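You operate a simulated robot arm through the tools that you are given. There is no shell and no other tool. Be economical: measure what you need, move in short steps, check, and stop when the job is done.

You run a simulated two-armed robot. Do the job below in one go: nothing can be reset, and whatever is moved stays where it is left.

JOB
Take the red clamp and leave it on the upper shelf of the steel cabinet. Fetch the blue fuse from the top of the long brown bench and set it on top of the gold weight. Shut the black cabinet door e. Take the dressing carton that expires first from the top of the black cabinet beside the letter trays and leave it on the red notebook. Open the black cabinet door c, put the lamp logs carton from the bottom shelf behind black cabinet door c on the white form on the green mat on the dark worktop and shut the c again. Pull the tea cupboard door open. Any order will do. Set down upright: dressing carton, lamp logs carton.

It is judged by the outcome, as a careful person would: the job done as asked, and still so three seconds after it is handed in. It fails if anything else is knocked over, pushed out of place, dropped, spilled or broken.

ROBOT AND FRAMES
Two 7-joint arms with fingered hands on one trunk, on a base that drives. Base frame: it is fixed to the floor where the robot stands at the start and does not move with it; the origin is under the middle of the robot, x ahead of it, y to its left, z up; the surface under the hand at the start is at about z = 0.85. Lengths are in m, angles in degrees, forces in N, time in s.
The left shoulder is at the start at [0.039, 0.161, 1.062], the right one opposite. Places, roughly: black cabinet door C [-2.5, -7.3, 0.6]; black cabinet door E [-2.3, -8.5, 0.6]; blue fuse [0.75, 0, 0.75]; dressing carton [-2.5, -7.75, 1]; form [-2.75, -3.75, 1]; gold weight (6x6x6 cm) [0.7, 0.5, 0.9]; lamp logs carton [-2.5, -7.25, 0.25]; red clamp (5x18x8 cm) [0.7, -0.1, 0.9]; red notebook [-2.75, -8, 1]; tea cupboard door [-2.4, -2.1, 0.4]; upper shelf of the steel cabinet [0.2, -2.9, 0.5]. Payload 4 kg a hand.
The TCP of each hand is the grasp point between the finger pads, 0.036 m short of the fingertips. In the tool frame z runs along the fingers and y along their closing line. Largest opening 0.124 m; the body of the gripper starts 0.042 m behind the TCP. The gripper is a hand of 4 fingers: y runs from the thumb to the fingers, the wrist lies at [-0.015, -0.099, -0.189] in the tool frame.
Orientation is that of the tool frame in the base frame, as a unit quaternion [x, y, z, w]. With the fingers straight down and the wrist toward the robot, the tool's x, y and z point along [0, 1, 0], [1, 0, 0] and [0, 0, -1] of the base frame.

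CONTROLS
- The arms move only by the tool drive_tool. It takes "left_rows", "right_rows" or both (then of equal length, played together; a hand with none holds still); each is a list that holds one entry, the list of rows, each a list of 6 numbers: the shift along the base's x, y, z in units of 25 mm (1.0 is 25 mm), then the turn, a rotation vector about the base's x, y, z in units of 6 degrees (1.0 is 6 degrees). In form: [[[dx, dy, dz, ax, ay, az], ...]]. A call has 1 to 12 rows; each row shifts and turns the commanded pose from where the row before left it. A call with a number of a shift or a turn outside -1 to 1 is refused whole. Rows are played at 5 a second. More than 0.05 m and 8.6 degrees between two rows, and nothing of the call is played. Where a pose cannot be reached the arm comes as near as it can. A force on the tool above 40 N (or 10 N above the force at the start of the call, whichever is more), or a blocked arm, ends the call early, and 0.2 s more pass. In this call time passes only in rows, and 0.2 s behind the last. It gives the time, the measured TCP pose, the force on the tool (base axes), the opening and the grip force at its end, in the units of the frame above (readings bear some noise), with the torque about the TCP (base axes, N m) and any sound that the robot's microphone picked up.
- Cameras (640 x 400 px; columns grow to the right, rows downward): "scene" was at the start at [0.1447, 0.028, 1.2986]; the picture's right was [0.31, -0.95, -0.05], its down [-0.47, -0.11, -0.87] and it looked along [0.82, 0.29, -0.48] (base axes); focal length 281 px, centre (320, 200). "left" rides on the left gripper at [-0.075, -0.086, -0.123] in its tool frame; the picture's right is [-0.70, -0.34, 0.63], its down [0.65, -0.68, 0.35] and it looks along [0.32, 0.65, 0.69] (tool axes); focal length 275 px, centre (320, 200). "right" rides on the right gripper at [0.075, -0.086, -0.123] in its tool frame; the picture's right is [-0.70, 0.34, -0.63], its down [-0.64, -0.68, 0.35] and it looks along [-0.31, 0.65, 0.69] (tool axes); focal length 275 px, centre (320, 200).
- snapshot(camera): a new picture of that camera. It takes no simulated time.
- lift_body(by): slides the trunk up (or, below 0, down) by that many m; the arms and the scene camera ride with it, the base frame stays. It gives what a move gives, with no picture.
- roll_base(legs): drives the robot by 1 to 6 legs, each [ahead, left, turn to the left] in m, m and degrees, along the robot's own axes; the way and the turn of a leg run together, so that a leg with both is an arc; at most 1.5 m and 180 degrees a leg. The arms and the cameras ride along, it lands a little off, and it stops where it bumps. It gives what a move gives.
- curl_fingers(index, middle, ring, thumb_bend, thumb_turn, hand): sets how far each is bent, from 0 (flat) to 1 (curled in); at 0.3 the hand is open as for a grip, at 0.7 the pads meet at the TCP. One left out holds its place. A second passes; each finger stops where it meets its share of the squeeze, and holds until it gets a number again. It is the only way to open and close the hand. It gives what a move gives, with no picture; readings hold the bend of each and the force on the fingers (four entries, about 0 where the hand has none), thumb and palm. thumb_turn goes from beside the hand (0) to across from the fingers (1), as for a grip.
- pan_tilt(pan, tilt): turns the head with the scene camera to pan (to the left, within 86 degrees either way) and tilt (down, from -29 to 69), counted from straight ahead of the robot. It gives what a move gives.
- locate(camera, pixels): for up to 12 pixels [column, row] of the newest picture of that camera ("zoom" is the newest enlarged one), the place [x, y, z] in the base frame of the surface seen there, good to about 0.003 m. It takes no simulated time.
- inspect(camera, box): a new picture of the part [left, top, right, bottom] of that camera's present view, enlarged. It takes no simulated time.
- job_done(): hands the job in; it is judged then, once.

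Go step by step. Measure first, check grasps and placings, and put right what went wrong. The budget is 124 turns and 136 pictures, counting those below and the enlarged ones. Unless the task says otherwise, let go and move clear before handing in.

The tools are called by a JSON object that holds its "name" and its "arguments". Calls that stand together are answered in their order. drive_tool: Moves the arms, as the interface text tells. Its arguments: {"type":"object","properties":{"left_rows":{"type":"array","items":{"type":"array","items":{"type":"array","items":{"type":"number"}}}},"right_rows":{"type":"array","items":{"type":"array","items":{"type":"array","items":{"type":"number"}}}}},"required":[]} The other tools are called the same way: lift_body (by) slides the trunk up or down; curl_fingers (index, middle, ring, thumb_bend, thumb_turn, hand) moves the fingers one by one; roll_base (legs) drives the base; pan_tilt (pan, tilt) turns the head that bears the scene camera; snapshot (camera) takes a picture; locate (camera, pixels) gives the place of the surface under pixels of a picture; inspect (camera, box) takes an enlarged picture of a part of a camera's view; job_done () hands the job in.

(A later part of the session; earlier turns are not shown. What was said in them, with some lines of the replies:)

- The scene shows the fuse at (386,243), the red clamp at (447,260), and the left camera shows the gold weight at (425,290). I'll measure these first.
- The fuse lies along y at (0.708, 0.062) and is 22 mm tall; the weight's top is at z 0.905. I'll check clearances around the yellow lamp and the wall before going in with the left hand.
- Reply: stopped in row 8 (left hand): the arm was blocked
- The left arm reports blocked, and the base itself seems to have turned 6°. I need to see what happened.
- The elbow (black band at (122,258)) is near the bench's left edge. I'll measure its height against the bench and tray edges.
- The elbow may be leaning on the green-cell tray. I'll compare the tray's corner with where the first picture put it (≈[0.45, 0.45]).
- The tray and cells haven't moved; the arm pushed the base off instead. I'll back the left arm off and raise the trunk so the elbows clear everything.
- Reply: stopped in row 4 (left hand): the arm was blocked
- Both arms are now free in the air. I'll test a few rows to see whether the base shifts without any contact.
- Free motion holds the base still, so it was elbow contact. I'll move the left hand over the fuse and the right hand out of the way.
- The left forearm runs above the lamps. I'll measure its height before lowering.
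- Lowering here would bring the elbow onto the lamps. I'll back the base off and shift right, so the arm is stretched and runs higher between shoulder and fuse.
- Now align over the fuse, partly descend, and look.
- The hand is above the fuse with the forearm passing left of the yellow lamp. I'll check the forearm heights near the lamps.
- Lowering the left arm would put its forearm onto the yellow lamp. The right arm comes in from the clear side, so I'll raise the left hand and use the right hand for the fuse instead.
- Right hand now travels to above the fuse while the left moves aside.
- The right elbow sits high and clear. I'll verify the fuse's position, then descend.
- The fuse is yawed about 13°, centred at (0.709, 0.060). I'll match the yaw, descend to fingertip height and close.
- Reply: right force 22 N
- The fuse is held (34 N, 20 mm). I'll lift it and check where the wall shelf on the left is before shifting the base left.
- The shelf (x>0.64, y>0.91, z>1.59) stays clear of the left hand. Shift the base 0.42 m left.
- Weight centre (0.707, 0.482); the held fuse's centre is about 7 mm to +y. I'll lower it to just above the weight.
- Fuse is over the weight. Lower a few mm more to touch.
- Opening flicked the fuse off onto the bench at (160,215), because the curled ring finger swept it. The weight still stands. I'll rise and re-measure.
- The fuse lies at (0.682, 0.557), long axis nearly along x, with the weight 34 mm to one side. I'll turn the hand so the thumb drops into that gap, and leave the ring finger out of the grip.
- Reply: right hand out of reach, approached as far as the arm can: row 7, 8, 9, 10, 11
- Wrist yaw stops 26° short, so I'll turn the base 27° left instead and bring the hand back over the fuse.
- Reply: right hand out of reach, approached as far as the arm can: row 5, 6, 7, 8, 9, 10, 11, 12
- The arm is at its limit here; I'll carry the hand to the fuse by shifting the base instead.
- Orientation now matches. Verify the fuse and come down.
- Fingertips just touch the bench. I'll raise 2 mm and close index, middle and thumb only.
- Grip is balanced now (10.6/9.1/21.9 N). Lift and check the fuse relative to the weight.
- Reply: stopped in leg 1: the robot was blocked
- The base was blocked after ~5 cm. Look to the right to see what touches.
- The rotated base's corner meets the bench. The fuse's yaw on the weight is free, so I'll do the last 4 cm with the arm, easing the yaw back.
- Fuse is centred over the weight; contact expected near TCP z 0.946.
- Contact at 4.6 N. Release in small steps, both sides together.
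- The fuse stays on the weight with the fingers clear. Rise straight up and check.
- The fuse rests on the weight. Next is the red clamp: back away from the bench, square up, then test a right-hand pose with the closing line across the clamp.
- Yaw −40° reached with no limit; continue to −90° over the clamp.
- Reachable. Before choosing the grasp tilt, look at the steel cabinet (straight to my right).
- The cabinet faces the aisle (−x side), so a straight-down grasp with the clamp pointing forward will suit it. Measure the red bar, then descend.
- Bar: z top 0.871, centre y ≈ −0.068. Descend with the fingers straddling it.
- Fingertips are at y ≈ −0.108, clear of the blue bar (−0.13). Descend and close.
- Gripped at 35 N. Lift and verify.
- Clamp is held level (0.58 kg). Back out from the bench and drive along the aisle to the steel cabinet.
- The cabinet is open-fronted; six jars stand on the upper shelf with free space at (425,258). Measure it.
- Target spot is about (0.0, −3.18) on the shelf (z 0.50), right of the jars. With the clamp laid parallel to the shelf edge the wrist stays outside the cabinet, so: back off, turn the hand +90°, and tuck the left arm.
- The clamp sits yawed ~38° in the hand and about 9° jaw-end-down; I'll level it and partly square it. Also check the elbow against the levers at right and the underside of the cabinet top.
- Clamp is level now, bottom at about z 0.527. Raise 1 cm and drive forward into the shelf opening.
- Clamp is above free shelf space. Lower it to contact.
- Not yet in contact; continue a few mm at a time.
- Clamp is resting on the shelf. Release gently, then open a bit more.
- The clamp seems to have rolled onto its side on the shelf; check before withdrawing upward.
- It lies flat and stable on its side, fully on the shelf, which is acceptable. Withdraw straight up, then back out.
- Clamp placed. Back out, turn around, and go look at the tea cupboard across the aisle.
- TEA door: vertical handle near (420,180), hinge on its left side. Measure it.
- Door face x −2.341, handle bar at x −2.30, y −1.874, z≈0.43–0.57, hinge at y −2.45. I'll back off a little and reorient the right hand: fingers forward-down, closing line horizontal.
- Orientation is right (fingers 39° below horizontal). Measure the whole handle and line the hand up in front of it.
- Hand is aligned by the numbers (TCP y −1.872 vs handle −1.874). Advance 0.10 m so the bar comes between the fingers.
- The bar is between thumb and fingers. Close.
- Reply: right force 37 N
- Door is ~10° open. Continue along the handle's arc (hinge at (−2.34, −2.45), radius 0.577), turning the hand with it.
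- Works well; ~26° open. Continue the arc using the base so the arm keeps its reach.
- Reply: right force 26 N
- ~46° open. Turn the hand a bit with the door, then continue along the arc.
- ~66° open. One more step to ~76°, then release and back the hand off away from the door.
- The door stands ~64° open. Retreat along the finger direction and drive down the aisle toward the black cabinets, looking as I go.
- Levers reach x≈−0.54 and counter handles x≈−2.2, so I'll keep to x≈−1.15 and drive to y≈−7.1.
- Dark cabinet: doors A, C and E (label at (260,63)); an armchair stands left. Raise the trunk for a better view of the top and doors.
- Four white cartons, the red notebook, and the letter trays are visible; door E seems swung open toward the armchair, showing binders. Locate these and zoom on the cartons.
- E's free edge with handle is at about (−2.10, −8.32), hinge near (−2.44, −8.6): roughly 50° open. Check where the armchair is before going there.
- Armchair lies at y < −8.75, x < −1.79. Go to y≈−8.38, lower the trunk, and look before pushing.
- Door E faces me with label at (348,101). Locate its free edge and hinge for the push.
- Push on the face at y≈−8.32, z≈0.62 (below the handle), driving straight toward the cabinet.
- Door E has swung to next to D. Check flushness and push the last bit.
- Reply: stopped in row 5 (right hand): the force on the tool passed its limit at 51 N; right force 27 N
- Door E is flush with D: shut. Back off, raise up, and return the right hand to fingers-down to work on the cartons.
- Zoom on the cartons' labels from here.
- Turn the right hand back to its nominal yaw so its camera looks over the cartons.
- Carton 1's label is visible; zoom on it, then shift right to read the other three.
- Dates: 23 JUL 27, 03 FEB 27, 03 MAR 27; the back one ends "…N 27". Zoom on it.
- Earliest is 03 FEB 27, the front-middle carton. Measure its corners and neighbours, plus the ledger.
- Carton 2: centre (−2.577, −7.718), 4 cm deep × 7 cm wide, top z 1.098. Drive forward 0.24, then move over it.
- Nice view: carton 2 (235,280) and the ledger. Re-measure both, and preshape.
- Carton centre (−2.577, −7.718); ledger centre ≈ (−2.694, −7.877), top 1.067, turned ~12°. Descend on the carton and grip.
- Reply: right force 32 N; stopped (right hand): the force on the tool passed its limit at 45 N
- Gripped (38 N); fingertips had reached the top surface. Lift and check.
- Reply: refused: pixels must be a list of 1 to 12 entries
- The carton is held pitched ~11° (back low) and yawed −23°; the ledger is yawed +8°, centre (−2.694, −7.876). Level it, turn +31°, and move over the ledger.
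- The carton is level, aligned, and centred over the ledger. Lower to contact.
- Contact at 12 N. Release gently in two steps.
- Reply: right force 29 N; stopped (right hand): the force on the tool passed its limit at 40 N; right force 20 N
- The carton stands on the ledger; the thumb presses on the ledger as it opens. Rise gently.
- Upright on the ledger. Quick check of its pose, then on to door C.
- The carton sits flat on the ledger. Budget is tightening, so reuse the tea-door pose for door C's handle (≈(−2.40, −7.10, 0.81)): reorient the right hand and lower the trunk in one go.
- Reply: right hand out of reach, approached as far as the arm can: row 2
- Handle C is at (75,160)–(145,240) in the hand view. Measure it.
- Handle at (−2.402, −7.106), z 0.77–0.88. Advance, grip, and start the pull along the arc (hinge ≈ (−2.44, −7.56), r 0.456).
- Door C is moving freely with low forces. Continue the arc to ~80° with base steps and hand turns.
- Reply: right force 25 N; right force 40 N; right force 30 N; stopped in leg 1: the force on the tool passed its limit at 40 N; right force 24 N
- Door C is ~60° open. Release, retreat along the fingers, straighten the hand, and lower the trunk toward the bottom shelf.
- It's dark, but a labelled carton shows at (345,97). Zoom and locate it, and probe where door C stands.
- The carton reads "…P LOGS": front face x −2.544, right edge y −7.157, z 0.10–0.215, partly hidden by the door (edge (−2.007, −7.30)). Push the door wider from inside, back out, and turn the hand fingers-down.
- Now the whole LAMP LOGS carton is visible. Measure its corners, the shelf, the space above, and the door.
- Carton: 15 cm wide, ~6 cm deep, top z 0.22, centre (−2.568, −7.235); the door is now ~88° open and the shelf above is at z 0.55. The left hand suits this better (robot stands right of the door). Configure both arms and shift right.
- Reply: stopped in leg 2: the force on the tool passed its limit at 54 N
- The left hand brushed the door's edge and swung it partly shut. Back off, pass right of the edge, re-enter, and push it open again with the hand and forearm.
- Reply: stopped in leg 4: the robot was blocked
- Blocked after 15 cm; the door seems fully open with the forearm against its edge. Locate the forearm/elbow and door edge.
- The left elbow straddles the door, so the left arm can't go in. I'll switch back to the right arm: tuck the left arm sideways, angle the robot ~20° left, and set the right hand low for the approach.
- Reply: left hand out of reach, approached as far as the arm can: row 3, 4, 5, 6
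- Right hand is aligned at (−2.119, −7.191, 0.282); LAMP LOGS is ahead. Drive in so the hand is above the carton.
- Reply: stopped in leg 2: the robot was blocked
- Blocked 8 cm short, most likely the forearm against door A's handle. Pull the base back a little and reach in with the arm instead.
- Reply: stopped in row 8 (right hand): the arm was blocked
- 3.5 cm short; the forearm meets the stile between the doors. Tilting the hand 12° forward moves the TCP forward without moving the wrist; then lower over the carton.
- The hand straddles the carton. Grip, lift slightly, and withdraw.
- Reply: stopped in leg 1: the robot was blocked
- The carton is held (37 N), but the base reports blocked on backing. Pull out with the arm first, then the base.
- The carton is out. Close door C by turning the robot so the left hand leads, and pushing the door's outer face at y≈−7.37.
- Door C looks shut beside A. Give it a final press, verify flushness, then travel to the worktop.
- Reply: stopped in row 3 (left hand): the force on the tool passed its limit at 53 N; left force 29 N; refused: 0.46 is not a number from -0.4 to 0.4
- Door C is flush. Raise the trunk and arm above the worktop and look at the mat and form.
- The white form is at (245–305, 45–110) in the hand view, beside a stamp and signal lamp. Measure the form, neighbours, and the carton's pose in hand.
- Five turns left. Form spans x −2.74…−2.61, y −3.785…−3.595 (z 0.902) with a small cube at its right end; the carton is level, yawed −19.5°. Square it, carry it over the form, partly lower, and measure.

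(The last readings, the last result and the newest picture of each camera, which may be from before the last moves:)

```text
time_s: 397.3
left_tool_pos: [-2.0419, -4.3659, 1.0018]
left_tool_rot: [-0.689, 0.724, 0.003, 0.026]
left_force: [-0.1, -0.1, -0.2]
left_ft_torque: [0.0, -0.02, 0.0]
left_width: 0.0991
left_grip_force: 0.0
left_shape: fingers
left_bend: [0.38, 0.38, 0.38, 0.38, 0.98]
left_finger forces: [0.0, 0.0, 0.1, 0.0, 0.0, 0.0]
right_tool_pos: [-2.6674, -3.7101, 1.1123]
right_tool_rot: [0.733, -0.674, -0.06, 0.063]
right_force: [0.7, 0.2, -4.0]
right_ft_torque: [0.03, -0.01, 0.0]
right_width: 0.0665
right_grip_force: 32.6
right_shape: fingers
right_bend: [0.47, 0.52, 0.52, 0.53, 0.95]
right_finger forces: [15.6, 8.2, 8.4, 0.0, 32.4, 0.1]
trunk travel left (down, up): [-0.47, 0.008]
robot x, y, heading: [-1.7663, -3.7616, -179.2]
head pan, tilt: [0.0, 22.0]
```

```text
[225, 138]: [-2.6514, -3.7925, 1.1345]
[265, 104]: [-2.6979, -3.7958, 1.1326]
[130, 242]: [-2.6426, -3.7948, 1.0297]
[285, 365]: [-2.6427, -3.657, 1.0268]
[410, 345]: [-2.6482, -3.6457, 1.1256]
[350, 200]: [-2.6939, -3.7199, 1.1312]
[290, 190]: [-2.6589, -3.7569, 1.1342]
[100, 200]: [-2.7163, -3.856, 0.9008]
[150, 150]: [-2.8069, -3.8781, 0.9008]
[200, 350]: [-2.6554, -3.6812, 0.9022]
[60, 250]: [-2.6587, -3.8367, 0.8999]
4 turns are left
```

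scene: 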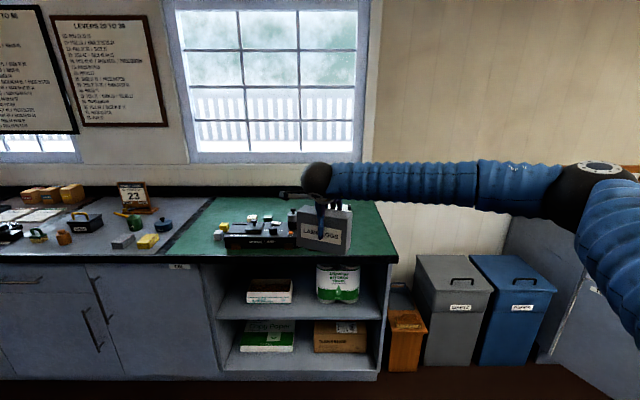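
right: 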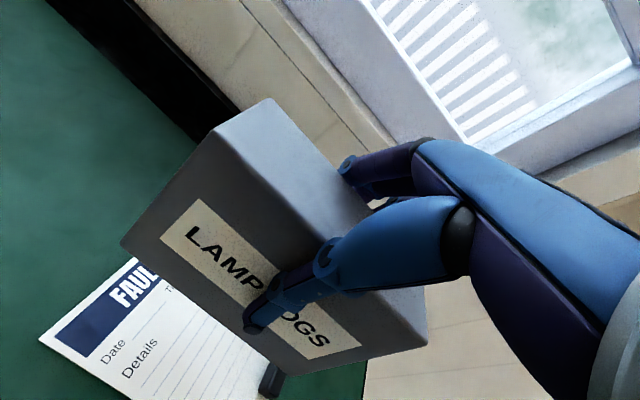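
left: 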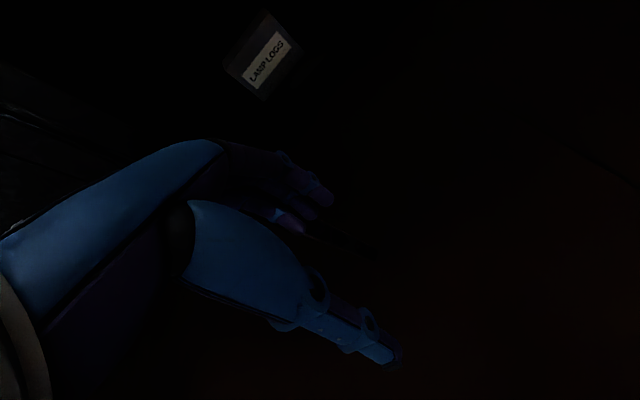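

Carton yaw is square; shift +17 mm in y to sit fully on the form, trim the small tilts, and lower to contact.

{"name": "drive_tool", "arguments": {"right_rows": [[[0, 0.34, 0, 0.2, 0.3, 0], [0, 0.34, 0, 0.2, 0.3, 0], [0, 0, -1, 0, 0, 0], [0, 0, -1, 0, 0, 0], [0, 0, -1, 0, 0, 0], [0, 0, -0.8, 0, 0, 0], [0, 0, -0.4, 0, 0, 0], [0, 0, -0.15, 0, 0, 0], [0, 0, -0.1, 0, 0, 0]]]}}

{"name": "snapshot", "arguments": {"camera": "right"}}

{"name": "locate", "arguments": {"camera": "right", "pixels": [[225, 138], [265, 104], [130, 242], [285, 365], [410, 345], [350, 200], [122, 248], [290, 374], [105, 252], [280, 385]]}}

```text
time_s: 399.3
left_tool_pos: [-2.0414, -4.3664, 1.004]
left_tool_rot: [-0.69, 0.723, 0.003, 0.026]
left_force: [-0.6, -0.4, -0.6]
left_ft_torque: [-0.01, 0.04, 0.0]
left_width: 0.0992
left_grip_force: 0.1
left_shape: fingers
left_bend: [0.38, 0.38, 0.38, 0.38, 0.98]
left_finger forces: [0.0, 0.0, 0.0, 0.0, 0.2, 0.0]
right_tool_pos: [-2.6689, -3.6914, 1.0017]
right_tool_rot: [0.731, -0.671, -0.098, 0.07]
right_force: [-0.1, 2.2, 3.1]
right_ft_torque: [-0.34, -0.13, 0.01]
right_width: 0.0665
right_grip_force: 33.7
right_shape: fingers
right_bend: [0.47, 0.52, 0.52, 0.53, 0.95]
right_finger forces: [16.6, 8.1, 8.6, 0.1, 33.7, 0.1]
trunk travel left (down, up): [-0.47, 0.008]
robot x, y, heading: [-1.7657, -3.7567, -179.2]
head pan, tilt: [0.0, 22.0]
```

```text
10 pictures are left
```

right: 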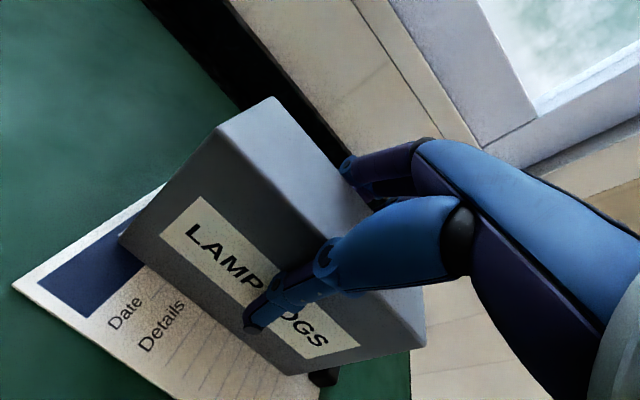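

```text
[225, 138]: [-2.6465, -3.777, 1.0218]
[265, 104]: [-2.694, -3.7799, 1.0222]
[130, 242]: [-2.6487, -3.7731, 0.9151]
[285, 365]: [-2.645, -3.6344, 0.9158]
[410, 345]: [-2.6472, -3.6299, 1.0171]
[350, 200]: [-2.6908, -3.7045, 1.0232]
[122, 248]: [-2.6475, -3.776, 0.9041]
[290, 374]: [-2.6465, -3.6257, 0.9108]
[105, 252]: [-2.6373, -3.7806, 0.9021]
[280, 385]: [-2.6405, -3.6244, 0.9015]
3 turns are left
```

The carton rests level on the form, just clear of the cube (contact force seen). Release gently and rise.

{"name": "curl_fingers", "arguments": {"hand": "right", "index": 0.455, "middle": 0.505, "ring": 0.505, "thumb_bend": 0.515}}

{"name": "curl_fingers", "arguments": {"hand": "right", "index": 0.38, "middle": 0.4, "ring": 0.4, "thumb_bend": 0.41}}

{"name": "drive_tool", "arguments": {"right_rows": [[[0, 0, 0.4, 0, 0, 0], [0, 0, 0.6, 0, 0, 0], [0, 0, 0.8, 0, 0, 0], [0, 0, 1, 0, 0, 0], [0, 0, 1, 0, 0, 0], [0, 0, 1, 0, 0, 0], [0, 0, 1, 0, 0, 0], [0, 0, 1, 0, 0, 0]]]}}

{"name": "roll_base", "arguments": {"legs": [[-0.3, 0, 0]]}}

{"name": "snapshot", "arguments": {"camera": "right"}}

{"name": "snapshot", "arguments": {"camera": "scene"}}

```text
time_s: 400.3
left_tool_pos: [-2.0409, -4.3671, 1.0032]
left_tool_rot: [-0.691, 0.723, 0.002, 0.026]
left_force: [0.9, -0.1, -0.2]
left_ft_torque: [-0.03, 0.0, 0.0]
left_width: 0.0992
left_grip_force: 0.0
left_shape: fingers
left_bend: [0.38, 0.38, 0.38, 0.38, 0.98]
left_finger forces: [0.1, 0.1, 0.0, 0.0, 0.0, 0.0]
right_tool_pos: [-2.6672, -3.693, 1.0008]
right_tool_rot: [0.731, -0.672, -0.098, 0.069]
right_force: [-1.2, -1.4, 1.5]
right_ft_torque: [-0.05, 0.01, -0.03]
right_width: 0.0716
right_grip_force: 3.8
right_shape: fingers
right_bend: [0.44, 0.49, 0.49, 0.51, 0.97]
right_finger forces: [1.3, 2.0, 1.9, 0.1, 3.7, 0.1]
trunk travel left (down, up): [-0.47, 0.008]
robot x, y, heading: [-1.7628, -3.7609, -179.4]
head pan, tilt: [0.0, 22.0]
```

```text
time_s: 401.3
left_tool_pos: [-2.0414, -4.3653, 1.0023]
left_tool_rot: [-0.691, 0.723, 0.003, 0.027]
left_force: [0.6, 0.9, -0.9]
left_ft_torque: [-0.02, 0.03, 0.01]
left_width: 0.0989
left_grip_force: 0.0
left_shape: fingers
left_bend: [0.38, 0.38, 0.38, 0.38, 0.98]
left_finger forces: [0.1, 0.0, 0.1, 0.0, 0.0, 0.1]
right_tool_pos: [-2.6685, -3.6935, 1.0006]
right_tool_rot: [0.732, -0.671, -0.097, 0.068]
right_force: [-0.2, -0.3, 0.1]
right_ft_torque: [-0.03, 0.0, -0.04]
right_width: 0.0946
right_grip_force: 0.1
right_shape: fingers
right_bend: [0.38, 0.4, 0.4, 0.41, 0.97]
right_finger forces: [0.0, 0.0, 0.0, 0.0, 0.0, 0.0]
trunk travel left (down, up): [-0.47, 0.008]
robot x, y, heading: [-1.7647, -3.766, -179.3]
head pan, tilt: [0.0, 22.0]
```

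```text
time_s: 403.1
left_tool_pos: [-2.0411, -4.3659, 1.0016]
left_tool_rot: [-0.69, 0.723, 0.002, 0.026]
left_force: [0.1, 0.3, 0.1]
left_ft_torque: [0.01, 0.0, -0.02]
left_width: 0.0989
left_grip_force: 0.1
left_shape: fingers
left_bend: [0.38, 0.38, 0.38, 0.38, 0.98]
left_finger forces: [0.0, 0.0, 0.0, 0.0, 0.1, 0.1]
right_tool_pos: [-2.6672, -3.6936, 1.1709]
right_tool_rot: [0.731, -0.672, -0.098, 0.068]
right_force: [-0.2, 0.0, -0.6]
right_ft_torque: [-0.03, 0.0, -0.02]
right_width: 0.0945
right_grip_force: 0.0
right_shape: fingers
right_bend: [0.38, 0.4, 0.4, 0.41, 0.97]
right_finger forces: [0.0, 0.0, 0.0, 0.0, 0.0, 0.1]
trunk travel left (down, up): [-0.47, 0.008]
robot x, y, heading: [-1.7675, -3.7615, -179.3]
head pan, tilt: [0.0, 22.0]
```

```text
time_s: 405.1
left_tool_pos: [-1.7357, -4.3634, 1.0035]
left_tool_rot: [-0.692, 0.722, 0.003, 0.026]
left_force: [0.2, 0.9, -0.4]
left_ft_torque: [-0.01, 0.01, -0.01]
left_width: 0.0992
left_grip_force: 0.1
left_shape: fingers
left_bend: [0.38, 0.38, 0.38, 0.38, 0.98]
left_finger forces: [0.1, 0.1, 0.1, 0.1, 0.1, 0.0]
right_tool_pos: [-2.3651, -3.6907, 1.1709]
right_tool_rot: [0.732, -0.67, -0.099, 0.069]
right_force: [0.2, 1.0, 0.6]
right_ft_torque: [-0.01, 0.05, 0.03]
right_width: 0.0944
right_grip_force: 0.1
right_shape: fingers
right_bend: [0.38, 0.4, 0.4, 0.41, 0.97]
right_finger forces: [0.0, 0.1, 0.0, 0.1, 0.1, 0.1]
trunk travel left (down, up): [-0.47, 0.008]
robot x, y, heading: [-1.4666, -3.7527, -179.2]
head pan, tilt: [0.0, 22.0]
```

```text
9 pictures are left
```

right: 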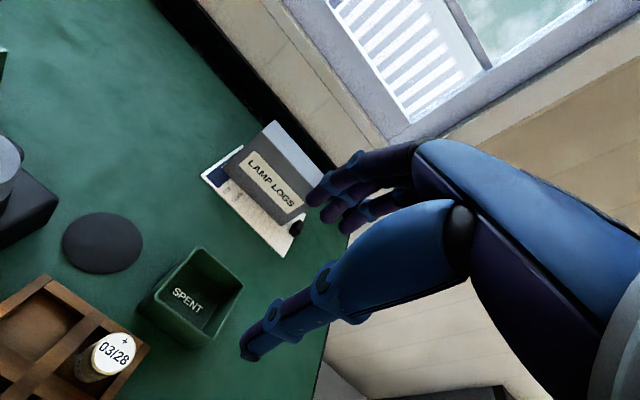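

```text
8 pictures are left
2 turns are left
```

scene: 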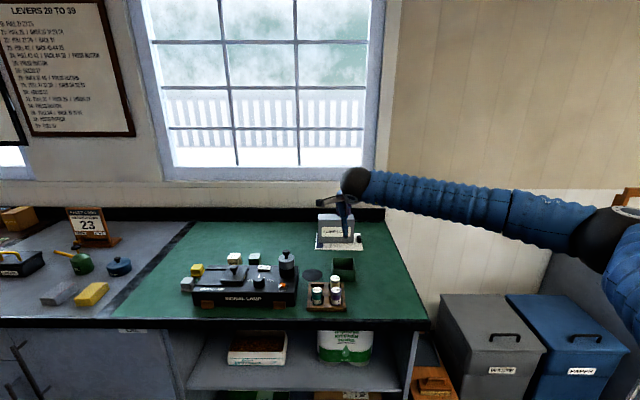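

The last pictures show the LAMP LOGS carton upright on the white form, with the hand clear and its neighbours undisturbed. I'm handing the job in.

{"name": "job_done", "arguments": {}}

```text
The job is handed in.
```

All six tasks were carried out and the job is handed in; I have not seen the verdict. These points may count against it:

- **Fuse:** I flicked the fuse off the gold weight onto the bench on the first try. I picked it up again and left it resting on the weight.
- **Clamp:** the red clamp lies on its side on the upper shelf of the steel cabinet; it rolled over as I let go.
- **Dressing carton:** the one dated 03 FEB 27 expires first and stands on the red notebook.
- **Doors:** e and c are shut, and the tea cupboard door is about 64° open. My hand pushed c partly shut while I was reaching for the carton, so I opened it again before taking the carton out.
- **Lamp logs carton:** it stands upright on the white form.
- **Bench contact:** early on, my left elbow pressed against something by the long brown bench and pushed the base a few centimetres. The tray of green cells there had not moved.
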